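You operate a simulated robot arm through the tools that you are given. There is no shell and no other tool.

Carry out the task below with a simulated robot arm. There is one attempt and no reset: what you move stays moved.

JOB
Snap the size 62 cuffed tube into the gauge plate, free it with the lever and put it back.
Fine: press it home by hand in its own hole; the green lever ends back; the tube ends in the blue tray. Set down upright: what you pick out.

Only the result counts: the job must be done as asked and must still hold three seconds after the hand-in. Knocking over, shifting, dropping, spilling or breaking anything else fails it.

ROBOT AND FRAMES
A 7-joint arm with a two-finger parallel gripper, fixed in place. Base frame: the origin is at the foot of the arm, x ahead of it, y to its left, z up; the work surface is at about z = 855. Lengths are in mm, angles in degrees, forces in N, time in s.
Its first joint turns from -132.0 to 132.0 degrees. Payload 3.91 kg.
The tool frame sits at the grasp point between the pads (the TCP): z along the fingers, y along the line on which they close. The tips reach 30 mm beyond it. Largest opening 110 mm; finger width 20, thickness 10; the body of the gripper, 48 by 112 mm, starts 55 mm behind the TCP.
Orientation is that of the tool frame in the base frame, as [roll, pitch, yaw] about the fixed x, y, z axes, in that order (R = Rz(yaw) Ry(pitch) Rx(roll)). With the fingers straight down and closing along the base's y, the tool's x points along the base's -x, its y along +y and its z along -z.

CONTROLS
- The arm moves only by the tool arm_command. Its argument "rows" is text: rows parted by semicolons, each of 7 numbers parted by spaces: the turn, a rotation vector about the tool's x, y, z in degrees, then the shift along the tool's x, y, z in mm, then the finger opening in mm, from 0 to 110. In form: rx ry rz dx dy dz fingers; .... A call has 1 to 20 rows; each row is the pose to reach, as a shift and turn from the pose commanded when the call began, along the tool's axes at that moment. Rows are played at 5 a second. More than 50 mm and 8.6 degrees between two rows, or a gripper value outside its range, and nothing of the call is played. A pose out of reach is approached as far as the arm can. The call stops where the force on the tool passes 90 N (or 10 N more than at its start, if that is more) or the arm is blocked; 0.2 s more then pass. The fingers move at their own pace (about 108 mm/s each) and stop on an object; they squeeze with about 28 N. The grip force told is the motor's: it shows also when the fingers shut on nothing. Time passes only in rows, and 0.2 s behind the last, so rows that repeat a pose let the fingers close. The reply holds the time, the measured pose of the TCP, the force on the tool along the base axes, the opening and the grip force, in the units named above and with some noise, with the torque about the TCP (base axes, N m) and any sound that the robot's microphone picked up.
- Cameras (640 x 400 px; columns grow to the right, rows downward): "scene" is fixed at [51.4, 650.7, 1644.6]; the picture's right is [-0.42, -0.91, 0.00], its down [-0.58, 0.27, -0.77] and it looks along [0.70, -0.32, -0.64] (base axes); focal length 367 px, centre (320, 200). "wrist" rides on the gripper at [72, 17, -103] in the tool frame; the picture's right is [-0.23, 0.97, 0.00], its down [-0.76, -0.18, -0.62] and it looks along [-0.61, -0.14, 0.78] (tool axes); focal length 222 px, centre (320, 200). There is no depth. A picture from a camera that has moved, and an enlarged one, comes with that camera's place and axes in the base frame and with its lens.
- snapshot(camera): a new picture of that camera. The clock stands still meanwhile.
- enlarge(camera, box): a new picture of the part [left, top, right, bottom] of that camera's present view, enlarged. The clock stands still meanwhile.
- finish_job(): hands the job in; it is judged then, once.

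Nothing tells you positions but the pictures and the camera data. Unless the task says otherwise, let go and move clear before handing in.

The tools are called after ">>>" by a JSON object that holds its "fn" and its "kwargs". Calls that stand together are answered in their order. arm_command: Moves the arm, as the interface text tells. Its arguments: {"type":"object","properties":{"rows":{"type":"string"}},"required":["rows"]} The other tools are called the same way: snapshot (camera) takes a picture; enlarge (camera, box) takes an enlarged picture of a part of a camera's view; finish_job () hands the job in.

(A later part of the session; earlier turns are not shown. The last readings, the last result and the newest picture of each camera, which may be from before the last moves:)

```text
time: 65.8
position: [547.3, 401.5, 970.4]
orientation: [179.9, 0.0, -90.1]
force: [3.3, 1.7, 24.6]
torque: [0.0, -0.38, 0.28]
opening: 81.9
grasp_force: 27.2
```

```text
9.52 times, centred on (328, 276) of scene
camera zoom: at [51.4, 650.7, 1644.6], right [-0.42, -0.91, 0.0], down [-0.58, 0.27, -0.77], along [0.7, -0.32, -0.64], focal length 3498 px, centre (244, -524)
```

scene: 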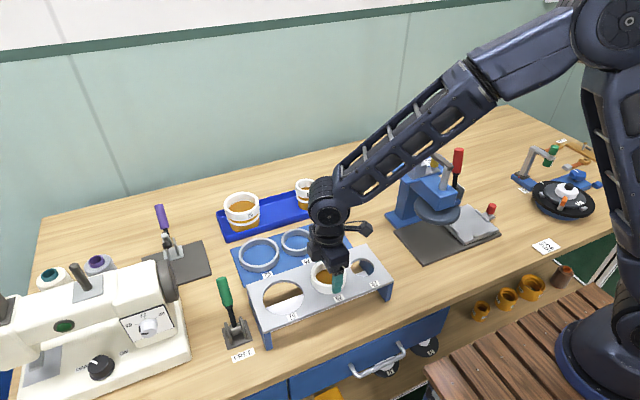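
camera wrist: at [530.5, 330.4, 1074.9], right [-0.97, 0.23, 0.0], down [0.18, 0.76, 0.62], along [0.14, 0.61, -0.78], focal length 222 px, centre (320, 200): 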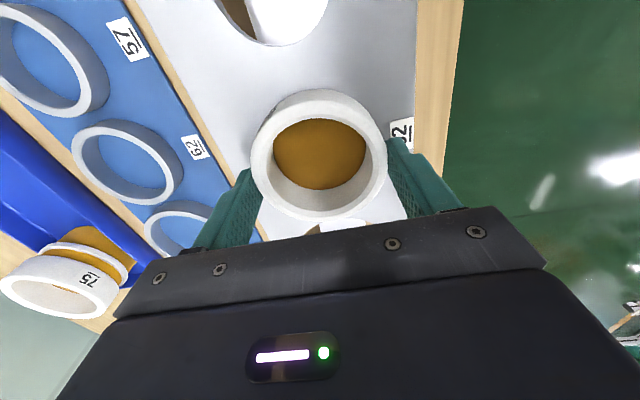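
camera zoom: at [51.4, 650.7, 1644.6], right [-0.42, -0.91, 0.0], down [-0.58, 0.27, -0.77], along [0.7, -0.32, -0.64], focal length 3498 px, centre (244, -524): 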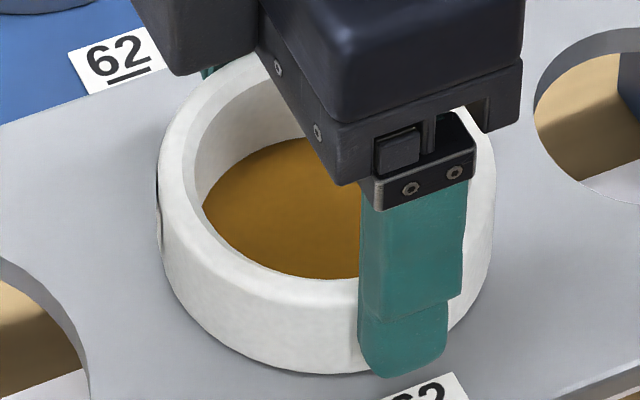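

The tube is fully home, with the cuff flat on the plate. Only the fingers slipped this time. I'll unload, release and retreat upward, then check it.

>>> {"fn": "arm_command", "kwargs": {"rows": "0 0 0 0 0 -1 60; 0 0 0 0 0 -1 60; 0 0 0 0 0 -1 90; 0 0 0 0 0 -1 110; 0 0 0 0 0 -1 110; 0 0 0 0 0 -15 110; 0 0 0 0 0 -35 110; 0 0 0 0 0 -60 110; 0 0 0 0 0 -95 110; 0 0 0 0 0 -130 110; 0 0 0 0 0 -130 110"}}

>>> {"fn": "enlarge", "kwargs": {"camera": "scene", "box": [296, 235, 360, 297]}}

>>> {"fn": "snapshot", "kwargs": {"camera": "wrist"}}

```text
time: 68.2
position: [547.0, 401.8, 1101.1]
orientation: [179.9, -0.1, -90.1]
force: [-0.9, 0.7, -0.5]
torque: [-0.01, 0.0, -0.02]
opening: 110.1
grasp_force: 0.0
```

```text
6.45 times, centred on (328, 266) of scene
camera zoom: at [51.4, 650.7, 1644.6], right [-0.42, -0.91, 0.0], down [-0.58, 0.27, -0.77], along [0.7, -0.32, -0.64], focal length 2370 px, centre (268, -226)
```

zoom: 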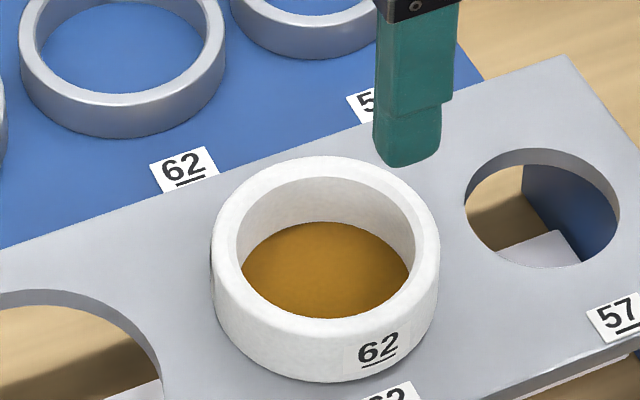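

```text
taken
camera wrist: at [530.5, 330.3, 1202.8], right [-0.97, 0.23, 0.0], down [0.18, 0.76, 0.62], along [0.14, 0.61, -0.78], focal length 222 px, centre (320, 200)
```

wrist: 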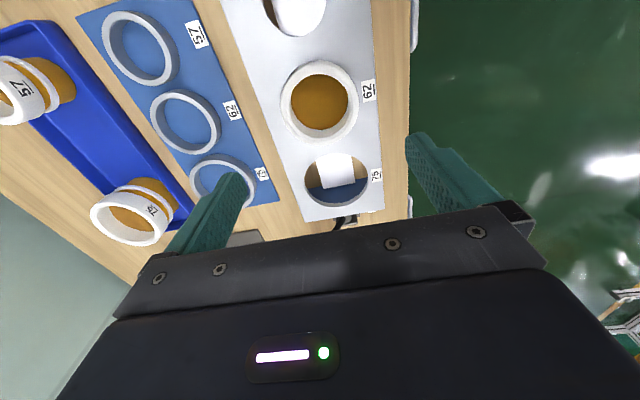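

The tube sits flat and home in hole 62. Next I'll rotate the gripper back and move above the green lever for a close look.

>>> {"fn": "arm_command", "kwargs": {"rows": "0 0 8.18 -18 -4.5 -3 80; 0 0 16.36 -36 -9 -6 80; 0 0 24.54 -54 -13.5 -9 80; 0 0 32.72 -72 -18 -12 80; 0 0 40.9 -90 -22.5 -15 80; 0 0 49.1 -108 -27 -18 80; 0 0 57.3 -126 -31.5 -21 80; 0 0 65.4 -144 -36 -24 80; 0 0 73.6 -162 -40.5 -27 80; 0 0 81.8 -180 -45 -30 80; 0 0 90 -200 -50 -30 80; 0 0 90 -200 -50 -30 80"}}

>>> {"fn": "snapshot", "kwargs": {"camera": "wrist"}}

>>> {"fn": "snapshot", "kwargs": {"camera": "scene"}}

```text
time: 70.8
position: [598.9, 601.7, 1130.9]
orientation: [-179.9, -0.1, 179.9]
force: [-0.5, 0.1, 0.8]
torque: [-0.01, -0.04, 0.01]
opening: 79.8
grasp_force: 0.0
```

```text
taken
camera wrist: at [524.9, 620.0, 1232.3], right [0.23, 0.97, 0.0], down [0.76, -0.18, 0.62], along [0.6, -0.14, -0.78], focal length 222 px, centre (320, 200)
```

wrist: 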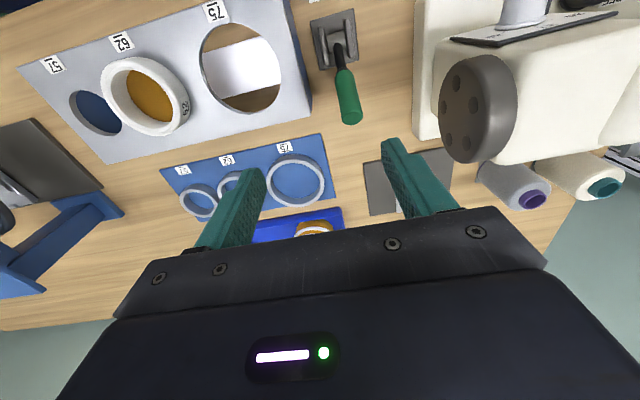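

```text
taken
```

scene: 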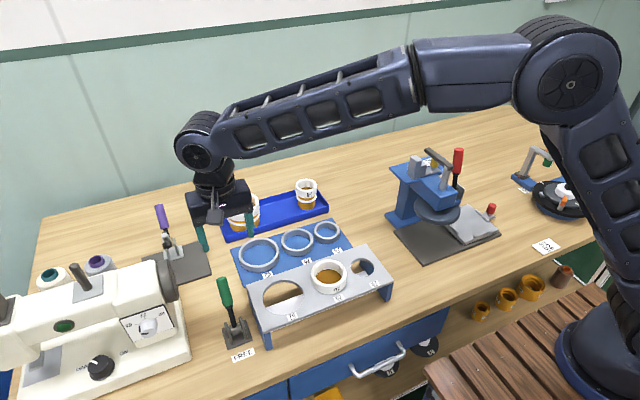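

>>> {"fn": "enlarge", "kwargs": {"camera": "wrist", "box": [290, 0, 400, 140]}}

>>> {"fn": "enlarge", "kwargs": {"camera": "scene", "box": [205, 265, 265, 360]}}

```text
2.86 times, centred on (345, 70) of wrist
camera zoom: at [524.9, 620.0, 1232.3], right [0.23, 0.97, 0.0], down [0.76, -0.18, 0.62], along [0.6, -0.14, -0.78], focal length 635 px, centre (249, 571)
```

zoom: 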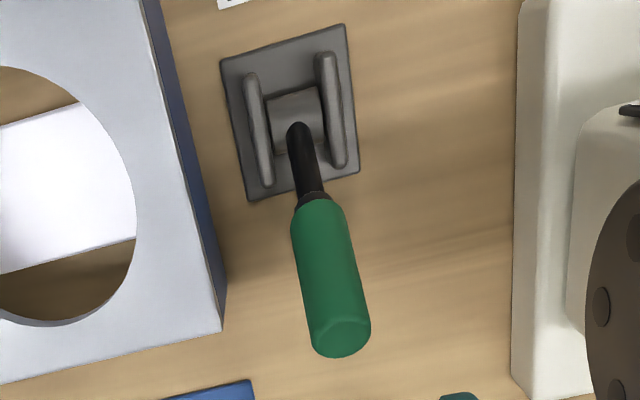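

```text
4.21 times, centred on (235, 312) of scene
camera zoom: at [51.4, 650.7, 1644.6], right [-0.42, -0.91, 0.0], down [-0.58, 0.27, -0.77], along [0.7, -0.32, -0.64], focal length 1546 px, centre (678, -274)
```

zoom: 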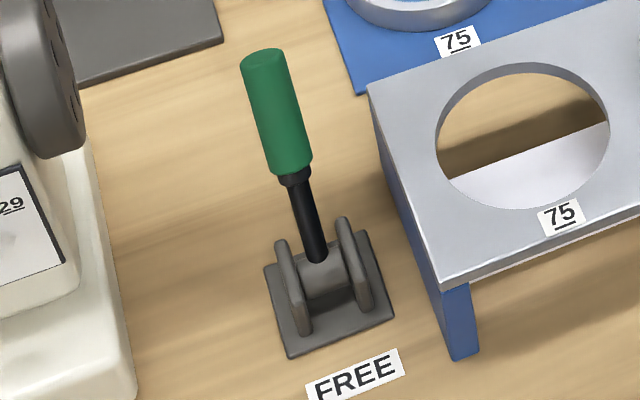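

The handle's middle is at about (593, 635.5, 961), leaning about 32° toward +x, with the pivot near (548, 636, 878). I'll position over it and descend with the fingers straddling the handle.

>>> {"fn": "arm_command", "kwargs": {"rows": "0 0 0 3 17 25 60; 0 0 0 6 34 50 60; 0 0 0 6 34 70 60; 0 0 0 6 34 70 60"}}

>>> {"fn": "snapshot", "kwargs": {"camera": "wrist"}}

>>> {"fn": "enlarge", "kwargs": {"camera": "scene", "box": [180, 200, 280, 360]}}

```text
time: 71.8
position: [590.2, 637.0, 1060.3]
orientation: [-179.9, -0.1, -179.9]
force: [-0.7, -0.4, 0.3]
torque: [-0.02, 0.02, 0.01]
opening: 59.9
grasp_force: 0.0
```

```text
taken
camera wrist: at [518.6, 653.9, 1162.3], right [0.23, 0.97, 0.0], down [0.76, -0.18, 0.62], along [0.61, -0.14, -0.78], focal length 222 px, centre (320, 200)
```

wrist: 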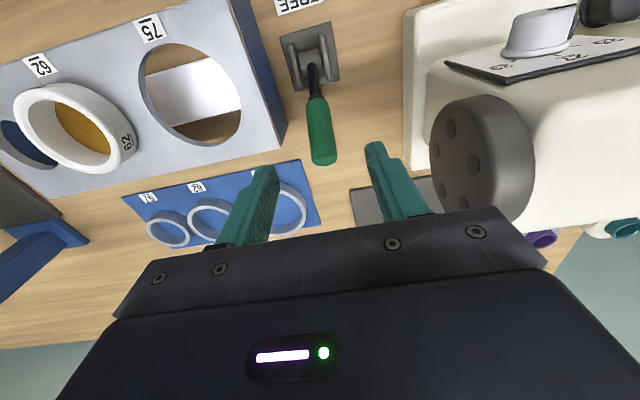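

```text
2.50 times, centred on (230, 280) of scene
camera zoom: at [51.4, 650.7, 1644.6], right [-0.42, -0.91, 0.0], down [-0.58, 0.27, -0.77], along [0.7, -0.32, -0.64], focal length 918 px, centre (545, 0)
```

zoom: 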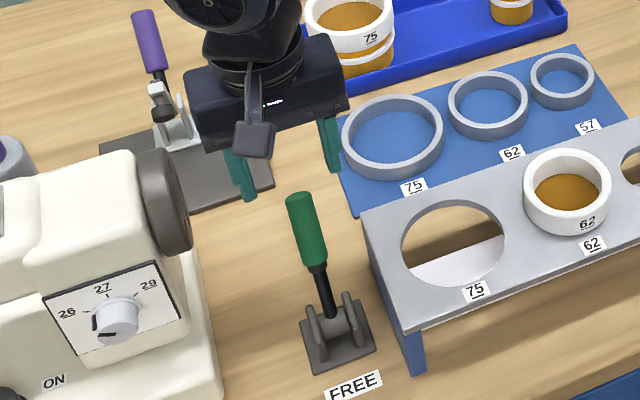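

The fingers straddle the handle line. Descending to the handle's mid-height.

>>> {"fn": "arm_command", "kwargs": {"rows": "0 0 0 -1 -1 25 60; 0 0 0 -1 -1 50 60; 0 0 0 -1 -1 75 60; 0 0 0 -1 -1 97 60; 0 0 0 -1 -1 97 60"}}

>>> {"fn": "snapshot", "kwargs": {"camera": "wrist"}}

>>> {"fn": "enlarge", "kwargs": {"camera": "scene", "box": [180, 240, 280, 360]}}

```text
time: 73.0
position: [593.6, 635.4, 963.0]
orientation: [-180.0, -0.2, 180.0]
force: [0.4, 0.6, -1.4]
torque: [-0.02, 0.01, -0.03]
opening: 60.0
grasp_force: 0.0
```

```text
taken
camera wrist: at [519.7, 653.1, 1065.1], right [0.23, 0.97, 0.0], down [0.76, -0.18, 0.62], along [0.61, -0.14, -0.78], focal length 222 px, centre (320, 200)
```

wrist: 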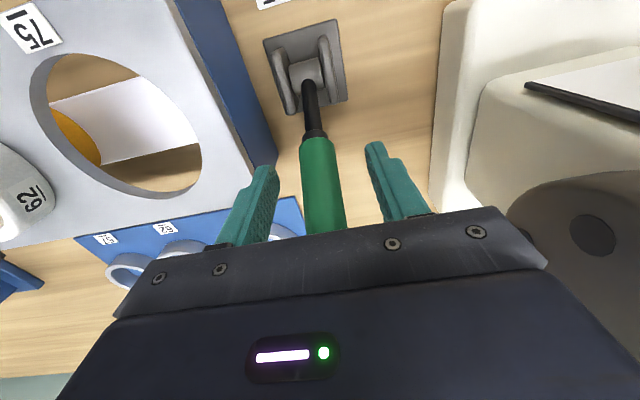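

```text
3.33 times, centred on (230, 300) of scene
camera zoom: at [51.4, 650.7, 1644.6], right [-0.42, -0.91, 0.0], down [-0.58, 0.27, -0.77], along [0.7, -0.32, -0.64], focal length 1224 px, centre (620, -133)
```

zoom: 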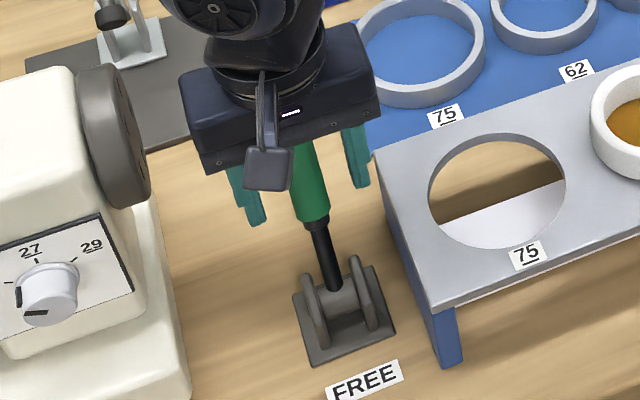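

Through hole 75 the wrist camera can see the tube's body under the plate. I'll zoom in there before gripping the handle.

>>> {"fn": "enlarge", "kwargs": {"camera": "wrist", "box": [30, 60, 120, 180]}}

>>> {"fn": "enlarge", "kwargs": {"camera": "wrist", "box": [220, 10, 440, 240]}}

```text
3.33 times, centred on (75, 120) of wrist
camera zoom: at [519.7, 653.1, 1065.1], right [0.23, 0.97, 0.0], down [0.76, -0.18, 0.62], along [0.61, -0.14, -0.78], focal length 740 px, centre (1137, 467)
```

zoom: 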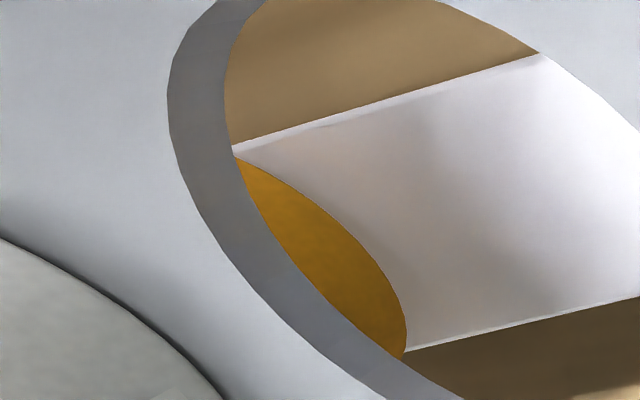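

```text
1.74 times, centred on (330, 125) of wrist
camera zoom: at [519.7, 653.1, 1065.1], right [0.23, 0.97, 0.0], down [0.76, -0.18, 0.62], along [0.61, -0.14, -0.78], focal length 386 px, centre (303, 330)
```

zoom: 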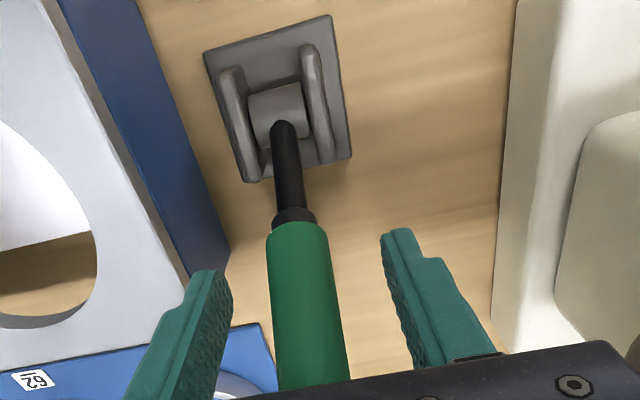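

The tube's body is visible below the plate, reaching near the white ejector board. Now I'll grip the green handle.

>>> {"fn": "arm_command", "kwargs": {"rows": "0 0 0 0 0 0 30; 0 0 0 0 0 0 10; 0 0 0 0 0 0 10; 0 0 0 0 0 0 10"}}

>>> {"fn": "snapshot", "kwargs": {"camera": "wrist"}}

```text
time: 74.0
position: [593.1, 635.2, 962.6]
orientation: [-179.9, -0.1, 179.8]
force: [-2.3, -3.7, -1.5]
torque: [0.84, 0.09, -0.53]
opening: 23.9
grasp_force: 44.9
```

```text
taken
camera wrist: at [519.8, 652.9, 1065.1], right [0.23, 0.97, 0.0], down [0.76, -0.18, 0.62], along [0.61, -0.14, -0.78], focal length 222 px, centre (320, 200)
```

wrist: 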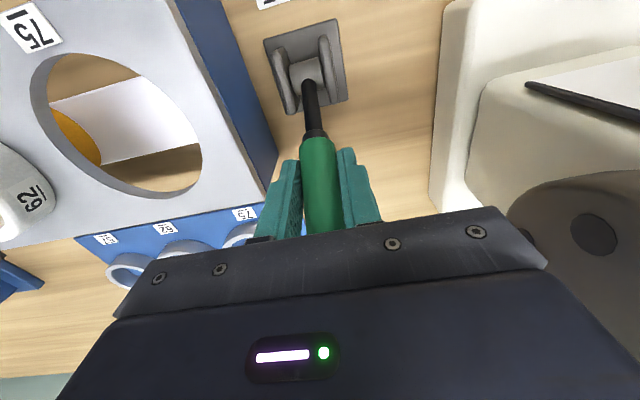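

The handle is gripped. I'll start swinging it toward −x along its arc, watching the force.

>>> {"fn": "arm_command", "kwargs": {"rows": "0 0 0 3.9 0 -2 10; 0 0 0 7.9 0 -3.8 10; 0 0 0 11.8 0 -5.3 10; 0 0 0 15.7 0 -6.7 10; 0 0 0 15.7 0 -6.7 10"}}

>>> {"fn": "enlarge", "kwargs": {"camera": "scene", "box": [180, 240, 360, 360]}}

```text
time: 75.2
position: [578.3, 635.7, 970.6]
orientation: [-179.9, -0.1, 179.8]
force: [18.0, 7.9, -8.5]
torque: [0.98, -1.65, -0.64]
opening: 23.4
grasp_force: 44.8
```

```text
3.33 times, centred on (270, 300) of scene
camera zoom: at [51.4, 650.7, 1644.6], right [-0.42, -0.91, 0.0], down [-0.58, 0.27, -0.77], along [0.7, -0.32, -0.64], focal length 1224 px, centre (487, -133)
```

zoom: 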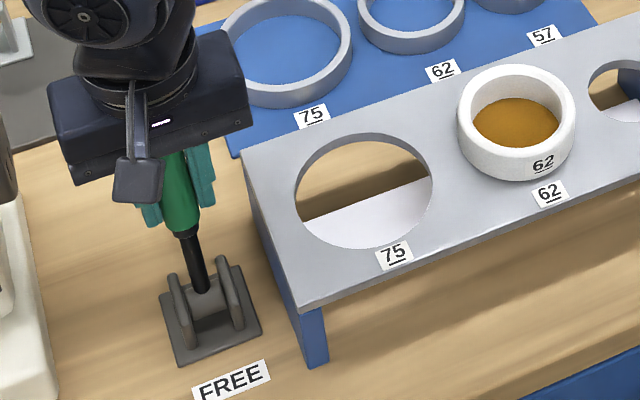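

The lever is moving with about 18 N of resistance. Continuing along the arc.

>>> {"fn": "arm_command", "kwargs": {"rows": "0 0 0 4 0 -1.2 10; 0 0 0 8.1 0 -2.2 10; 0 0 0 12.2 0 -3.1 10; 0 0 0 16.3 0 -3.8 10; 0 0 0 20.5 0 -4.3 10; 0 0 0 24.7 0 -4.6 10; 0 0 0 24.7 0 -4.6 10"}}

>>> {"fn": "enlarge", "kwargs": {"camera": "scene", "box": [180, 240, 360, 360]}}

```text
time: 76.8
position: [554.0, 635.6, 973.9]
orientation: [-180.0, -0.1, 180.0]
force: [18.2, 10.3, 13.3]
torque: [0.99, -1.67, -0.32]
opening: 23.9
grasp_force: 44.5
```

```text
3.33 times, centred on (270, 300) of scene
camera zoom: at [51.4, 650.7, 1644.6], right [-0.42, -0.91, 0.0], down [-0.58, 0.27, -0.77], along [0.7, -0.32, -0.64], focal length 1224 px, centre (487, -133)
```

zoom: 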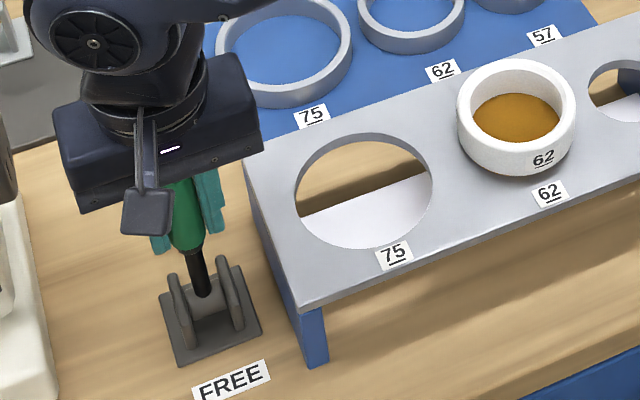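

The white board and the tube are starting to rise. I'll keep pulling the lever over.

>>> {"fn": "arm_command", "kwargs": {"rows": "0 0 0 4.2 0 0 10; 0 0 0 8.4 0 0 10; 0 0 0 12.6 0 0.2 10; 0 0 0 16.7 0 0.6 10; 0 0 0 20.9 0 1.2 10; 0 0 0 25 0 2 10; 0 0 0 25 0 2 10"}}

>>> {"fn": "enlarge", "kwargs": {"camera": "scene", "box": [180, 240, 360, 360]}}

```text
time: 78.4
position: [527.0, 635.2, 973.1]
orientation: [-179.9, -0.1, -180.0]
force: [14.1, 16.8, 8.3]
torque: [0.63, -1.31, -0.18]
opening: 23.5
grasp_force: 44.7
```

```text
3.33 times, centred on (270, 300) of scene
camera zoom: at [51.4, 650.7, 1644.6], right [-0.42, -0.91, 0.0], down [-0.58, 0.27, -0.77], along [0.7, -0.32, -0.64], focal length 1224 px, centre (487, -133)
```

zoom: 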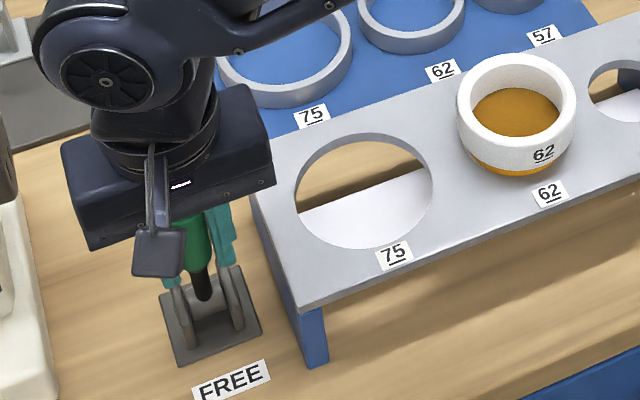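

The tube has risen further and the amber neck is showing again. Continuing to the end of travel.

>>> {"fn": "arm_command", "kwargs": {"rows": "0 0 0 4 0.3 1 10; 0 0 0 8.1 0.5 2.1 10; 0 0 0 12 0.5 3.5 10; 0 0 0 16 0.5 4.9 10; 0 0 0 16 0.5 4.9 10"}}

>>> {"fn": "enlarge", "kwargs": {"camera": "scene", "box": [180, 240, 360, 360]}}

```text
time: 79.6
position: [510.9, 635.7, 968.8]
orientation: [180.0, -0.1, 180.0]
force: [4.5, -4.2, 29.8]
torque: [0.33, -1.38, -0.05]
opening: 23.8
grasp_force: 44.9
```

```text
3.33 times, centred on (270, 300) of scene
camera zoom: at [51.4, 650.7, 1644.6], right [-0.42, -0.91, 0.0], down [-0.58, 0.27, -0.77], along [0.7, -0.32, -0.64], focal length 1224 px, centre (487, -133)
```

zoom: 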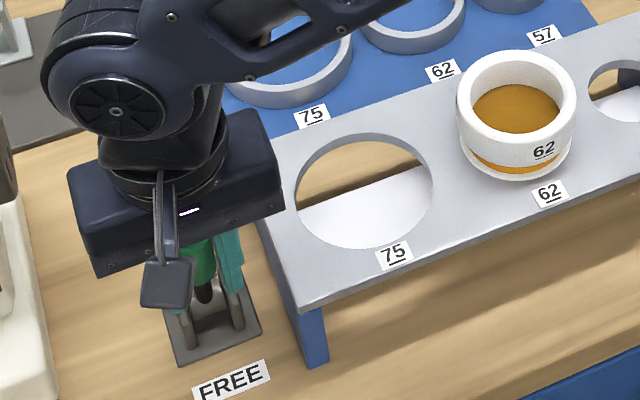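

The ring has come back up above the plate, so the tube is freed. I'll continue gently to find the lever's end stop.

>>> {"fn": "arm_command", "kwargs": {"rows": "0 0 0 3.8 0.2 0.3 10; 0 0 0 7.6 0.2 1.5 10; 0 0 0 11.2 0.2 3.2 10; 0 0 0 14.9 0.2 5.2 10; 0 0 0 14.9 0.2 5.2 10"}}

>>> {"fn": "enlarge", "kwargs": {"camera": "scene", "box": [180, 240, 360, 360]}}

>>> {"fn": "snapshot", "kwargs": {"camera": "wrist"}}

```text
time: 80.8
position: [496.6, 635.4, 962.1]
orientation: [-179.9, -0.1, -180.0]
force: [2.0, -4.5, 24.1]
torque: [0.52, -1.36, -0.28]
opening: 23.8
grasp_force: 44.4
```

```text
3.33 times, centred on (270, 300) of scene
camera zoom: at [51.4, 650.7, 1644.6], right [-0.42, -0.91, 0.0], down [-0.58, 0.27, -0.77], along [0.7, -0.32, -0.64], focal length 1224 px, centre (487, -133)
```

zoom: 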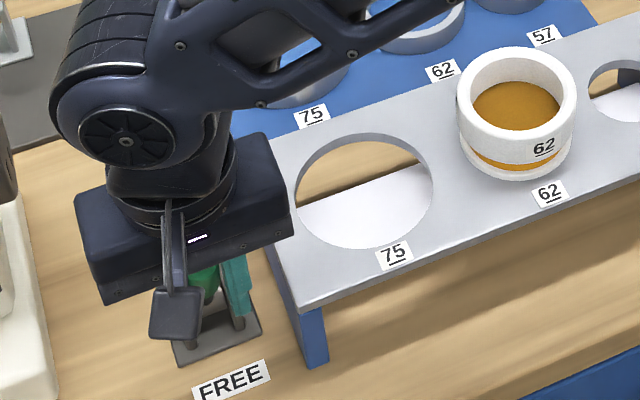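

```text
taken
camera wrist: at [423.5, 652.8, 1064.8], right [0.23, 0.97, 0.0], down [0.76, -0.18, 0.62], along [0.61, -0.14, -0.78], focal length 222 px, centre (320, 200)
```

wrist: 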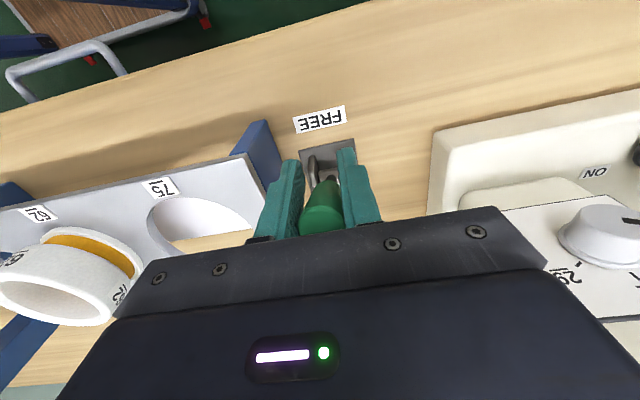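

>>> {"fn": "arm_command", "kwargs": {"rows": "0 0 0 3.6 0.2 1.3 10; 0 0 0 7.2 0.2 3.4 10; 0 0 0 7.2 0.2 3.4 10"}}

>>> {"fn": "enlarge", "kwargs": {"camera": "scene", "box": [180, 240, 360, 360]}}

```text
time: 81.6
position: [490.4, 636.0, 958.9]
orientation: [-179.9, -0.1, -180.0]
force: [0.7, -11.5, 19.9]
torque: [0.64, -1.23, -0.07]
opening: 23.8
grasp_force: 45.5
```

```text
3.33 times, centred on (270, 300) of scene
camera zoom: at [51.4, 650.7, 1644.6], right [-0.42, -0.91, 0.0], down [-0.58, 0.27, -0.77], along [0.7, -0.32, -0.64], focal length 1224 px, centre (487, -133)
```

zoom: 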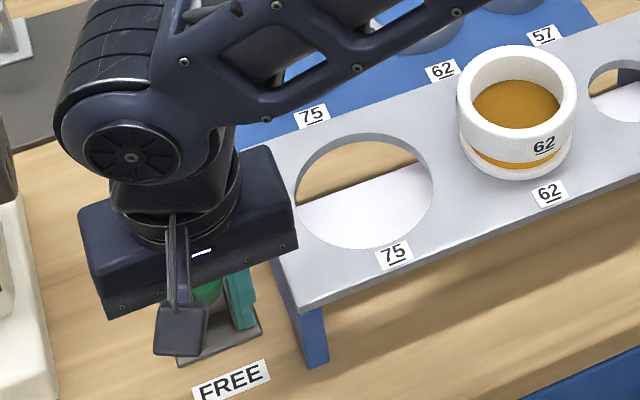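

>>> {"fn": "arm_command", "kwargs": {"rows": "0 0 0 3.9 -0.3 2 10; 0 0 0 7.8 -0.3 4.6 10; 0 0 0 7.8 -0.3 4.6 10"}}

>>> {"fn": "arm_command", "kwargs": {"rows": "0 0 0 3.2 0 3 10; 0 0 0 6.4 0 6 10; 0 0 0 6.4 0 6 10"}}

>>> {"fn": "enlarge", "kwargs": {"camera": "scene", "box": [180, 240, 360, 360]}}

>>> {"fn": "snapshot", "kwargs": {"camera": "wrist"}}

```text
time: 82.4
position: [482.6, 634.9, 955.3]
orientation: [-180.0, -0.1, 179.9]
force: [18.9, -0.9, 23.4]
torque: [0.31, 0.56, 0.13]
opening: 23.8
grasp_force: 45.1
```

```text
time: 83.2
position: [473.3, 635.7, 944.6]
orientation: [-179.6, -0.5, -179.8]
force: [-5.4, -4.9, -7.8]
torque: [0.22, 0.82, 0.15]
opening: 22.7
grasp_force: 44.7
```

```text
3.33 times, centred on (270, 300) of scene
camera zoom: at [51.4, 650.7, 1644.6], right [-0.42, -0.91, 0.0], down [-0.58, 0.27, -0.77], along [0.7, -0.32, -0.64], focal length 1224 px, centre (487, -133)
```

zoom: 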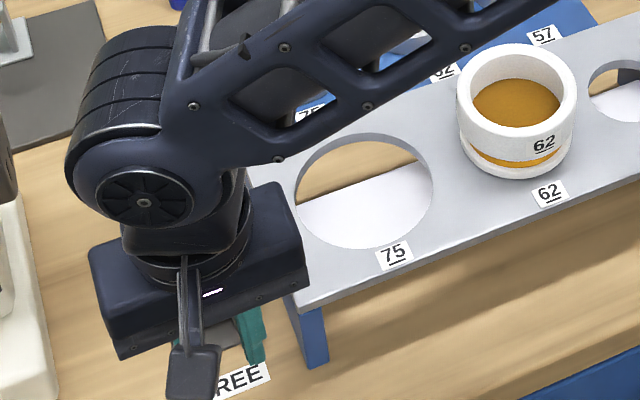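

```text
taken
camera wrist: at [399.4, 653.0, 1046.9], right [0.23, 0.97, -0.01], down [0.77, -0.17, 0.62], along [0.6, -0.15, -0.79], focal length 222 px, centre (320, 200)
```

wrist: 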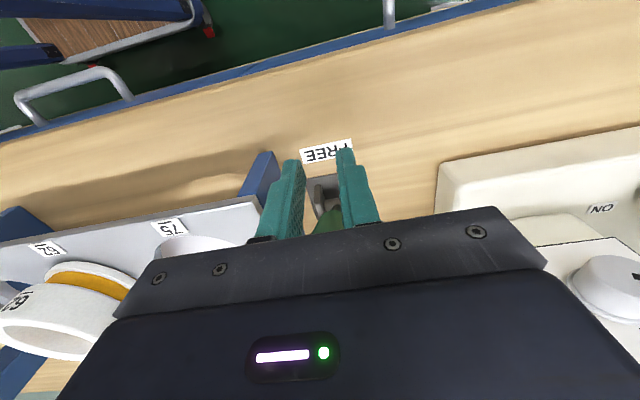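

The lever reached its end stop at about −40° and the handle slid slightly in the grip. The tube is freed, with its ring clearly above the plate. Now I'll swing the lever back along the arc.

>>> {"fn": "arm_command", "kwargs": {"rows": "0 0 0 -3.7 0 -2.5 10; 0 0 0 -7.4 0 -4.9 10; 0 0 0 -10.8 0 -7.6 10; 0 0 0 -14.1 0 -10.3 10; 0 0 0 -14.1 0 -10.3 10"}}

>>> {"fn": "snapshot", "kwargs": {"camera": "wrist"}}

>>> {"fn": "enlarge", "kwargs": {"camera": "scene", "box": [180, 240, 360, 360]}}

```text
time: 84.4
position: [490.4, 635.4, 959.1]
orientation: [179.9, -0.1, -180.0]
force: [0.1, 0.4, -1.0]
torque: [-0.02, 0.0, -0.02]
opening: 9.8
grasp_force: 0.1
```

```text
taken
camera wrist: at [416.9, 653.4, 1061.4], right [0.23, 0.97, 0.0], down [0.76, -0.18, 0.62], along [0.61, -0.14, -0.78], focal length 222 px, centre (320, 200)
```

wrist: 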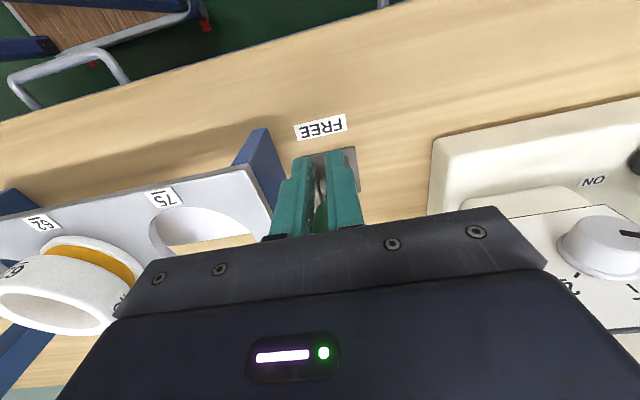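

```text
3.33 times, centred on (270, 300) of scene
camera zoom: at [51.4, 650.7, 1644.6], right [-0.42, -0.91, 0.0], down [-0.58, 0.27, -0.77], along [0.7, -0.32, -0.64], focal length 1224 px, centre (487, -133)
```

zoom: 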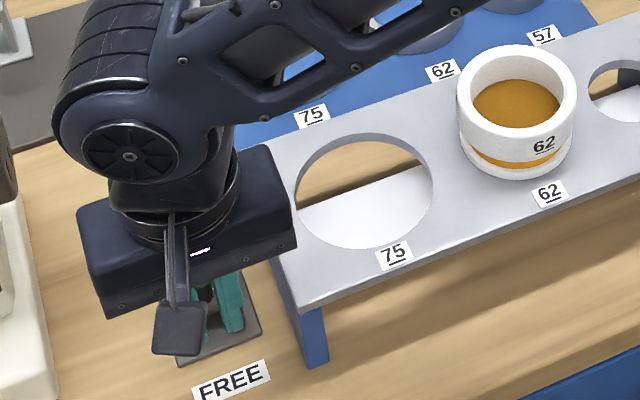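

The handle slipped out behind the fingers. I'll back away toward −x and up to see where the lever is now.

>>> {"fn": "arm_command", "kwargs": {"rows": "0 0 0 8 0 0 10; 0 0 0 16 0 0 10; 0 0 0 20 0 -20 10; 0 0 0 20 0 -50 10; 0 0 0 20 0 -90 10; 0 0 0 20 0 -120 10; 0 0 0 20 0 -120 60"}}

>>> {"fn": "snapshot", "kwargs": {"camera": "wrist"}}

>>> {"fn": "snapshot", "kwargs": {"camera": "scene"}}

```text
time: 86.0
position: [470.1, 635.5, 1078.2]
orientation: [180.0, -0.1, 179.8]
force: [0.2, 0.3, 0.9]
torque: [0.01, 0.01, -0.01]
opening: 60.1
grasp_force: 0.1
```

```text
taken
camera wrist: at [396.3, 653.6, 1180.7], right [0.23, 0.97, 0.0], down [0.76, -0.18, 0.62], along [0.61, -0.14, -0.78], focal length 222 px, centre (320, 200)
```

wrist: 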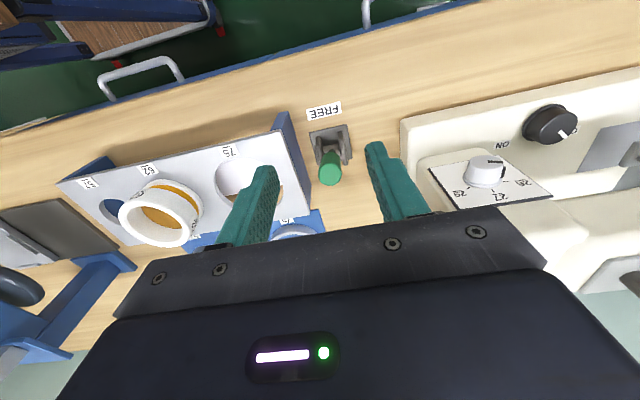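

```text
taken
```

scene: 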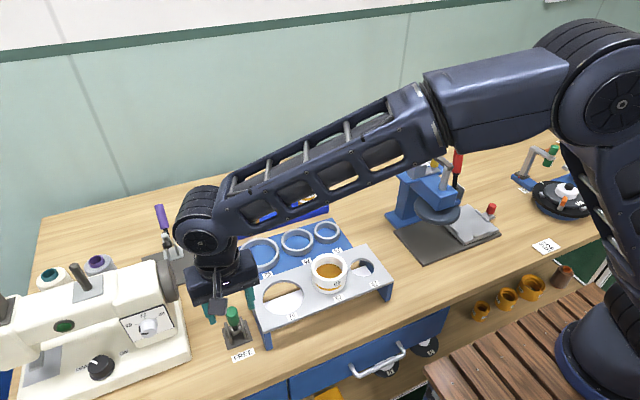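

The lever stays over on the FREE side and isn't sprung. I'll measure its position.

>>> {"fn": "enlarge", "kwargs": {"camera": "wrist", "box": [280, 90, 390, 210]}}

>>> {"fn": "enlarge", "kwargs": {"camera": "scene", "box": [205, 290, 275, 365]}}

>>> {"fn": "enlarge", "kwargs": {"camera": "scene", "box": [296, 235, 360, 297]}}

```text
3.33 times, centred on (335, 150) of wrist
camera zoom: at [396.3, 653.6, 1180.7], right [0.23, 0.97, 0.0], down [0.76, -0.18, 0.62], along [0.61, -0.14, -0.78], focal length 740 px, centre (270, 367)
```

zoom: 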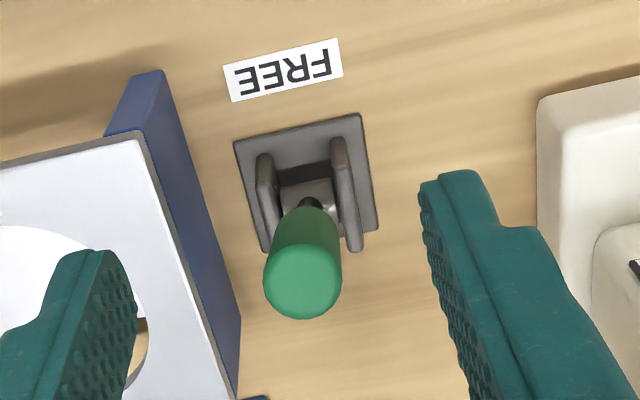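

```text
5.33 times, centred on (240, 328) of scene
camera zoom: at [51.4, 650.7, 1644.6], right [-0.42, -0.91, 0.0], down [-0.58, 0.27, -0.77], along [0.7, -0.32, -0.64], focal length 1959 px, centre (747, -480)
```

zoom: 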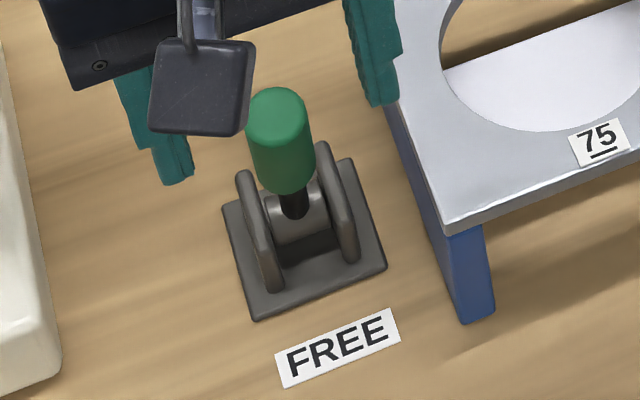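

```text
6.45 times, centred on (328, 266) of scene
camera zoom: at [51.4, 650.7, 1644.6], right [-0.42, -0.91, 0.0], down [-0.58, 0.27, -0.77], along [0.7, -0.32, -0.64], focal length 2370 px, centre (268, -226)
```

zoom: 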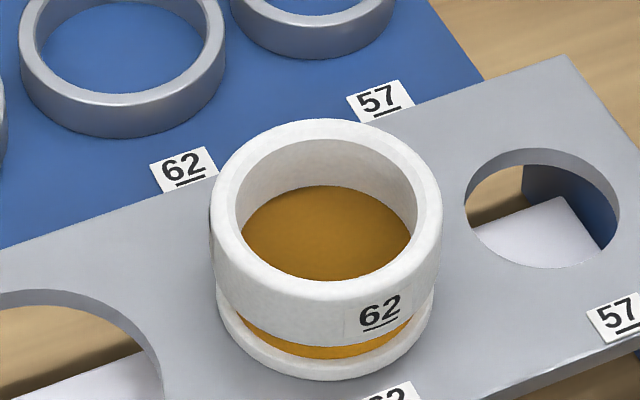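

The lever rests at about −18° with its knob top near (509, 635, 999). The tube is raised with the ring resting above the plate. I'll regrip the handle mid-height and swing it back to its start.

>>> {"fn": "arm_command", "kwargs": {"rows": "0 0 0 -16 0 0 60; 0 0 0 -33 0 0 60; 0 0 0 -49 0 0 60; 0 0 0 -49 0 30 60; 0 0 0 -49 0 60 60; 0 0 0 -49 0 90 60; 0 0 0 -49 0 110 60; 0 0 0 -49 0 110 60"}}

>>> {"fn": "snapshot", "kwargs": {"camera": "wrist"}}

>>> {"fn": "enlarge", "kwargs": {"camera": "scene", "box": [180, 240, 300, 360]}}

```text
time: 87.8
position: [519.0, 636.3, 968.2]
orientation: [-179.9, -0.1, 179.9]
force: [-0.4, 0.4, 0.2]
torque: [0.01, 0.01, -0.02]
opening: 59.7
grasp_force: 0.1
```

```text
taken
camera wrist: at [445.6, 653.8, 1069.6], right [0.23, 0.97, 0.0], down [0.76, -0.18, 0.62], along [0.61, -0.14, -0.78], focal length 222 px, centre (320, 200)
```

wrist: 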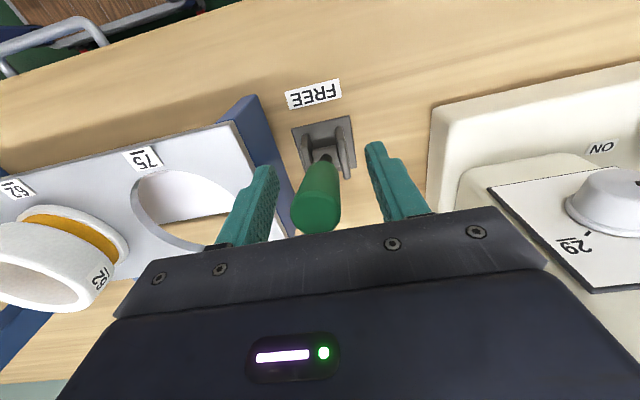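

```text
3.33 times, centred on (240, 300) of scene
camera zoom: at [51.4, 650.7, 1644.6], right [-0.42, -0.91, 0.0], down [-0.58, 0.27, -0.77], along [0.7, -0.32, -0.64], focal length 1224 px, centre (587, -133)
```

zoom: 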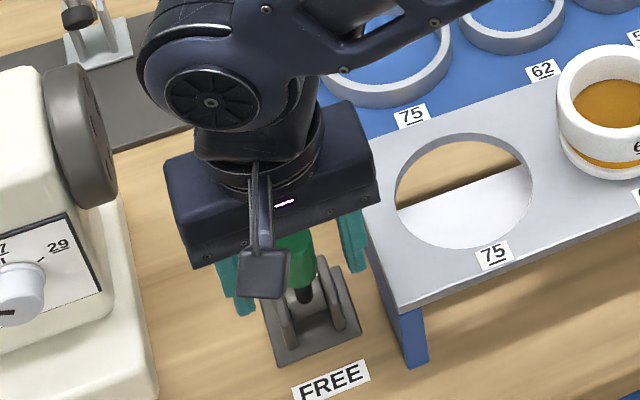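

The handle sits between the fingers. Closing and starting the return swing.

>>> {"fn": "arm_command", "kwargs": {"rows": "0 0 0 0 0 0 30; 0 0 0 0 0 0 10; 0 0 0 0 0 0 10; 0 0 0 0 0 0 10"}}

>>> {"fn": "arm_command", "kwargs": {"rows": "0 0 0 -3.9 0 -1.2 10; 0 0 0 -7.8 0 -2.2 10; 0 0 0 -11.9 0 -3 10; 0 0 0 -15.9 0 -3.7 10; 0 0 0 -15.9 0 -3.7 10"}}

>>> {"fn": "enlarge", "kwargs": {"camera": "scene", "box": [180, 240, 360, 360]}}

```text
time: 88.8
position: [517.6, 635.4, 967.4]
orientation: [-179.9, -0.1, 179.9]
force: [-3.0, -17.4, -2.9]
torque: [1.85, 0.36, 0.6]
opening: 23.8
grasp_force: 44.3
```

```text
time: 90.0
position: [537.6, 635.0, 972.2]
orientation: [-180.0, 0.0, 179.8]
force: [6.6, -11.5, -12.4]
torque: [1.23, -0.52, -0.16]
opening: 24.0
grasp_force: 45.2
```

```text
3.33 times, centred on (270, 300) of scene
camera zoom: at [51.4, 650.7, 1644.6], right [-0.42, -0.91, 0.0], down [-0.58, 0.27, -0.77], along [0.7, -0.32, -0.64], focal length 1224 px, centre (487, -133)
```

zoom: 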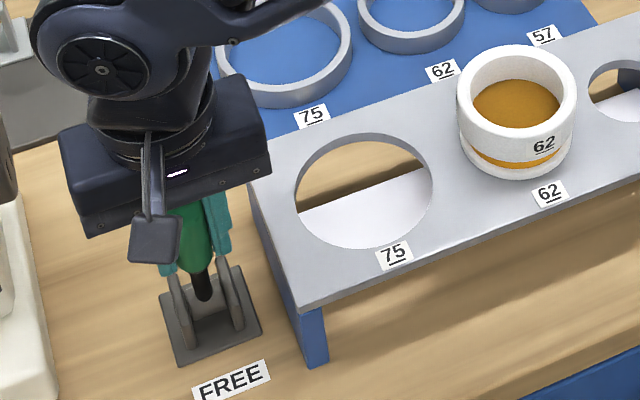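

The return swing is moving smoothly. I'll trim 0.6 mm in −y to relieve side force and continue.

>>> {"fn": "arm_command", "kwargs": {"rows": "0 0 0 -4.2 -0.4 -0.5 10; 0 0 0 -8.3 -0.7 -0.8 10; 0 0 0 -12.4 -0.7 -0.9 10; 0 0 0 -16.5 -0.7 -0.8 10; 0 0 0 -20.6 -0.7 -0.6 10; 0 0 0 -24.7 -0.7 -0.2 10; 0 0 0 -28.8 -0.7 0.4 10; 0 0 0 -32.9 -0.7 1.2 10; 0 0 0 -32.9 -0.7 1.2 10"}}

>>> {"fn": "enlarge", "kwargs": {"camera": "scene", "box": [180, 240, 360, 360]}}

```text
time: 92.0
position: [567.8, 635.0, 971.3]
orientation: [-180.0, 0.0, 180.0]
force: [-15.3, 6.5, 16.7]
torque: [-1.21, 1.74, -0.09]
opening: 23.8
grasp_force: 45.0
```

```text
3.33 times, centred on (270, 300) of scene
camera zoom: at [51.4, 650.7, 1644.6], right [-0.42, -0.91, 0.0], down [-0.58, 0.27, -0.77], along [0.7, -0.32, -0.64], focal length 1224 px, centre (487, -133)
```

zoom: 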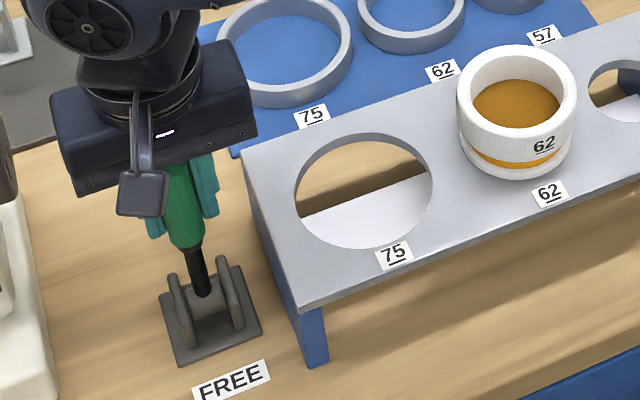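

>>> {"fn": "arm_command", "kwargs": {"rows": "0 0 0 -4 0.2 0.6 10; 0 0 0 -8 0.2 1.6 10; 0 0 0 -11.9 0.2 2.9 10; 0 0 0 -15.7 0.2 4.3 10; 0 0 0 -15.7 0.2 4.3 10"}}

>>> {"fn": "arm_command", "kwargs": {"rows": "0 0 0 -3.8 0 1.6 10; 0 0 0 -7.5 0 3.4 10; 0 0 0 -7.5 0 3.4 10"}}

>>> {"fn": "enlarge", "kwargs": {"camera": "scene", "box": [180, 240, 360, 360]}}

```text
time: 93.2
position: [584.8, 634.4, 966.7]
orientation: [180.0, 0.0, 179.9]
force: [8.0, 15.7, 12.3]
torque: [0.55, -0.39, -0.31]
opening: 23.6
grasp_force: 45.4
```

```text
time: 94.0
position: [589.9, 635.4, 963.7]
orientation: [-179.9, -0.1, 179.9]
force: [-5.8, 1.7, 27.0]
torque: [0.8, 1.58, -0.03]
opening: 24.0
grasp_force: 45.0
```

```text
3.33 times, centred on (270, 300) of scene
camera zoom: at [51.4, 650.7, 1644.6], right [-0.42, -0.91, 0.0], down [-0.58, 0.27, -0.77], along [0.7, -0.32, -0.64], focal length 1224 px, centre (487, -133)
```

zoom: 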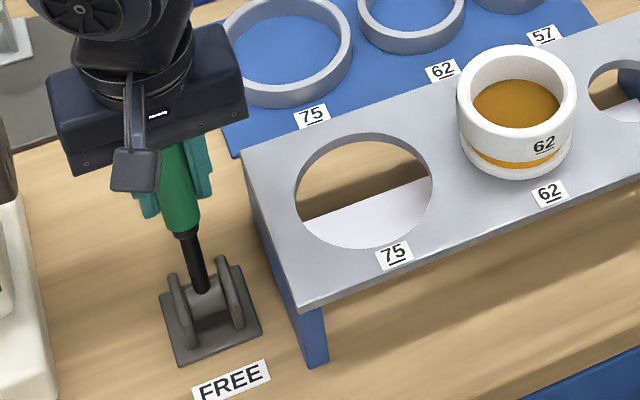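

The lever is nearly back, about 5° short of its original angle. I'll continue to the stop gently.

>>> {"fn": "arm_command", "kwargs": {"rows": "0 0 0 -2.8 0 1.3 10; 0 0 0 -5.6 0 2.8 10; 0 0 0 -5.6 0 2.8 10"}}

>>> {"fn": "arm_command", "kwargs": {"rows": "0 0 0 -1.5 0 0.9 10; 0 0 0 -2.8 0 1.6 10; 0 0 0 -2.8 0 1.6 10"}}

>>> {"fn": "enlarge", "kwargs": {"camera": "scene", "box": [205, 265, 265, 360]}}

```text
time: 94.8
position: [596.9, 635.6, 961.8]
orientation: [-180.0, 0.0, 179.9]
force: [2.3, 8.4, 27.4]
torque: [0.43, 0.98, -0.03]
opening: 23.6
grasp_force: 44.7
```

```text
time: 95.6
position: [599.8, 635.6, 960.3]
orientation: [180.0, 0.0, 180.0]
force: [5.3, 11.8, 33.3]
torque: [-1.14, 1.37, 0.21]
opening: 23.8
grasp_force: 44.8
```

```text
4.21 times, centred on (235, 312) of scene
camera zoom: at [51.4, 650.7, 1644.6], right [-0.42, -0.91, 0.0], down [-0.58, 0.27, -0.77], along [0.7, -0.32, -0.64], focal length 1546 px, centre (678, -274)
```

zoom: 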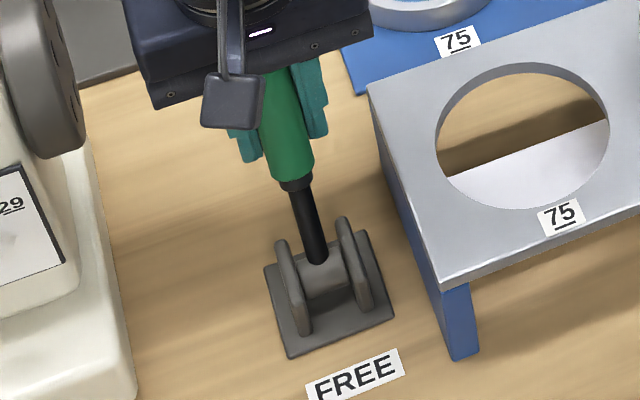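

>>> {"fn": "arm_command", "kwargs": {"rows": "0 0 0 -1.5 0 0 10; 0 0 0 -3 0 0.3 10; 0 0 0 -3 0 0.3 10"}}

>>> {"fn": "arm_command", "kwargs": {"rows": "0 0 0 -1.5 0 0.6 10; 0 0 0 -3 0 1.2 10; 0 0 0 -3 0 1.2 10"}}

>>> {"fn": "enlarge", "kwargs": {"camera": "scene", "box": [205, 265, 265, 360]}}

```text
time: 96.4
position: [601.7, 635.2, 958.9]
orientation: [-179.9, -0.1, 179.9]
force: [1.4, 14.7, 24.9]
torque: [0.93, 1.23, -0.51]
opening: 23.8
grasp_force: 45.3
```

```text
time: 97.2
position: [605.9, 634.5, 956.2]
orientation: [-179.9, -0.2, -179.9]
force: [-3.6, 15.9, 17.2]
torque: [0.82, 1.31, -0.28]
opening: 23.9
grasp_force: 44.9
```

```text
4.21 times, centred on (235, 312) of scene
camera zoom: at [51.4, 650.7, 1644.6], right [-0.42, -0.91, 0.0], down [-0.58, 0.27, -0.77], along [0.7, -0.32, -0.64], focal length 1546 px, centre (678, -274)
```

zoom: 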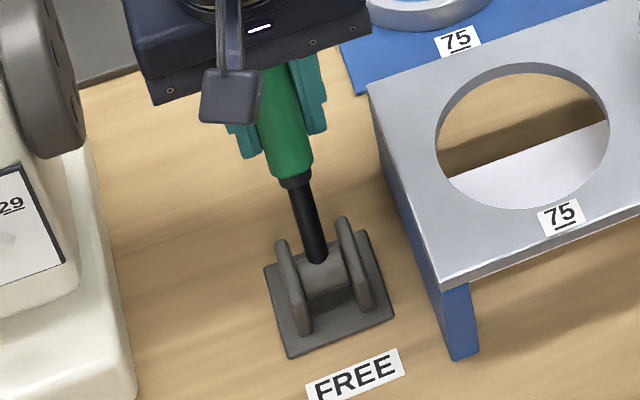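

>>> {"fn": "arm_command", "kwargs": {"rows": "0 0 0 -1.5 0.3 0.7 10; 0 0 0 -3 0.3 1.4 10; 0 0 0 -3 0.3 1.4 10"}}

>>> {"fn": "arm_command", "kwargs": {"rows": "0 0 0 -1.5 0.2 0.7 10; 0 0 0 -3 0.2 1.4 10; 0 0 0 -3 0.2 1.4 10"}}

>>> {"fn": "enlarge", "kwargs": {"camera": "scene", "box": [205, 265, 265, 360]}}

>>> {"fn": "snapshot", "kwargs": {"camera": "wrist"}}

```text
time: 98.0
position: [606.3, 635.1, 955.1]
orientation: [-179.7, -0.1, -179.9]
force: [-10.0, 8.7, 6.7]
torque: [0.83, 1.2, -0.26]
opening: 23.7
grasp_force: 45.0
```

```text
time: 98.8
position: [609.5, 634.7, 953.6]
orientation: [-179.9, -0.3, 180.0]
force: [-29.9, -7.9, -0.1]
torque: [0.75, -0.74, -0.71]
opening: 23.8
grasp_force: 44.8
```

```text
4.21 times, centred on (235, 312) of scene
camera zoom: at [51.4, 650.7, 1644.6], right [-0.42, -0.91, 0.0], down [-0.58, 0.27, -0.77], along [0.7, -0.32, -0.64], focal length 1546 px, centre (678, -274)
```

zoom: 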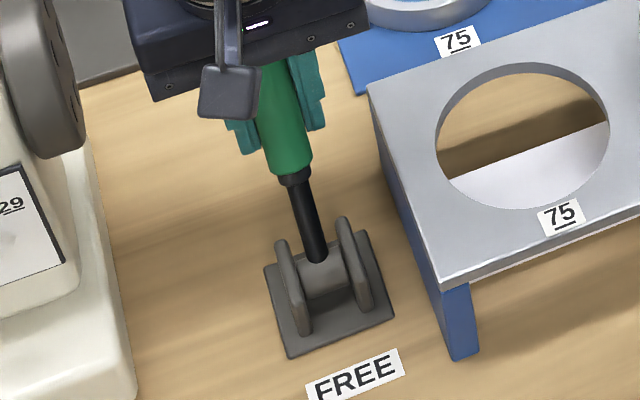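

```text
taken
camera wrist: at [536.2, 653.0, 1056.3], right [0.23, 0.97, 0.0], down [0.76, -0.18, 0.62], along [0.6, -0.14, -0.78], focal length 222 px, centre (320, 200)
```

wrist: 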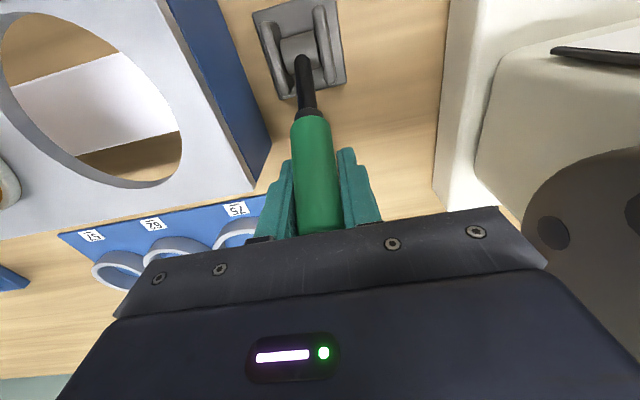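

The end stop is felt (30 N) and the lever matches its original position in the image. I'll relax, release and lift clear.

>>> {"fn": "arm_command", "kwargs": {"rows": "0 0 0 0.8 0 0 10; 0 0 0 0.8 0 0 40; 0 0 0 0.8 0 0 60; 0 0 0 0.8 0 0 60; 0 0 0 0.8 0 -25 60; 0 0 0 0.8 0 -60 60; 0 0 0 0.8 0 -100 60; 0 0 0 0.8 0 -130 60; 0 0 0 0.8 0 -130 60"}}

>>> {"fn": "enlarge", "kwargs": {"camera": "scene", "box": [205, 265, 265, 360]}}

>>> {"fn": "enlarge", "kwargs": {"camera": "scene", "box": [296, 235, 360, 297]}}

>>> {"fn": "snapshot", "kwargs": {"camera": "wrist"}}

```text
time: 100.8
position: [611.4, 634.8, 1085.1]
orientation: [-179.9, -0.1, -179.9]
force: [0.0, -0.6, 0.8]
torque: [0.0, -0.02, 0.0]
opening: 60.1
grasp_force: 0.0
```

```text
4.21 times, centred on (235, 312) of scene
camera zoom: at [51.4, 650.7, 1644.6], right [-0.42, -0.91, 0.0], down [-0.58, 0.27, -0.77], along [0.7, -0.32, -0.64], focal length 1546 px, centre (678, -274)
```

zoom: 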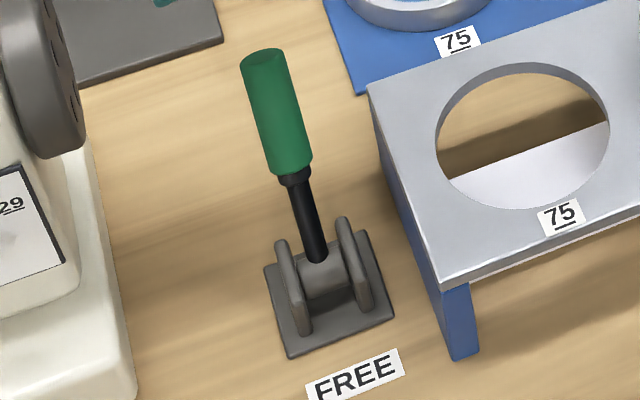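

```text
6.45 times, centred on (328, 266) of scene
camera zoom: at [51.4, 650.7, 1644.6], right [-0.42, -0.91, 0.0], down [-0.58, 0.27, -0.77], along [0.7, -0.32, -0.64], focal length 2370 px, centre (268, -226)
```

zoom: 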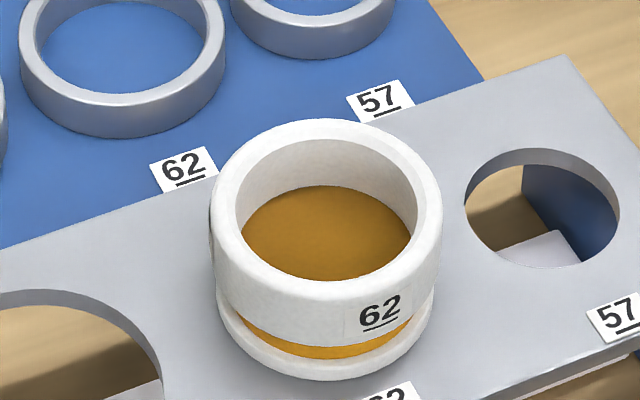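

```text
taken
camera wrist: at [537.6, 653.3, 1186.5], right [0.23, 0.97, 0.0], down [0.76, -0.18, 0.62], along [0.61, -0.14, -0.78], focal length 222 px, centre (320, 200)
```

wrist: 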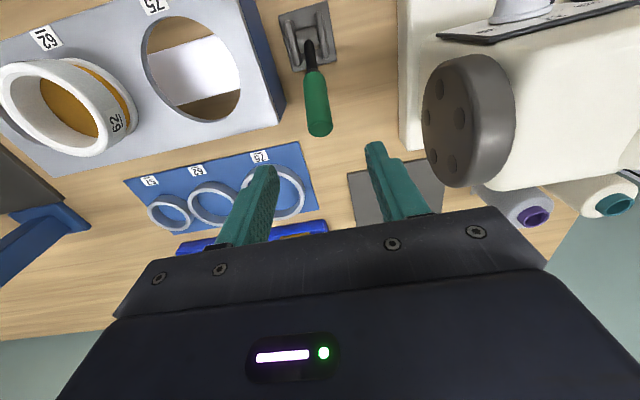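

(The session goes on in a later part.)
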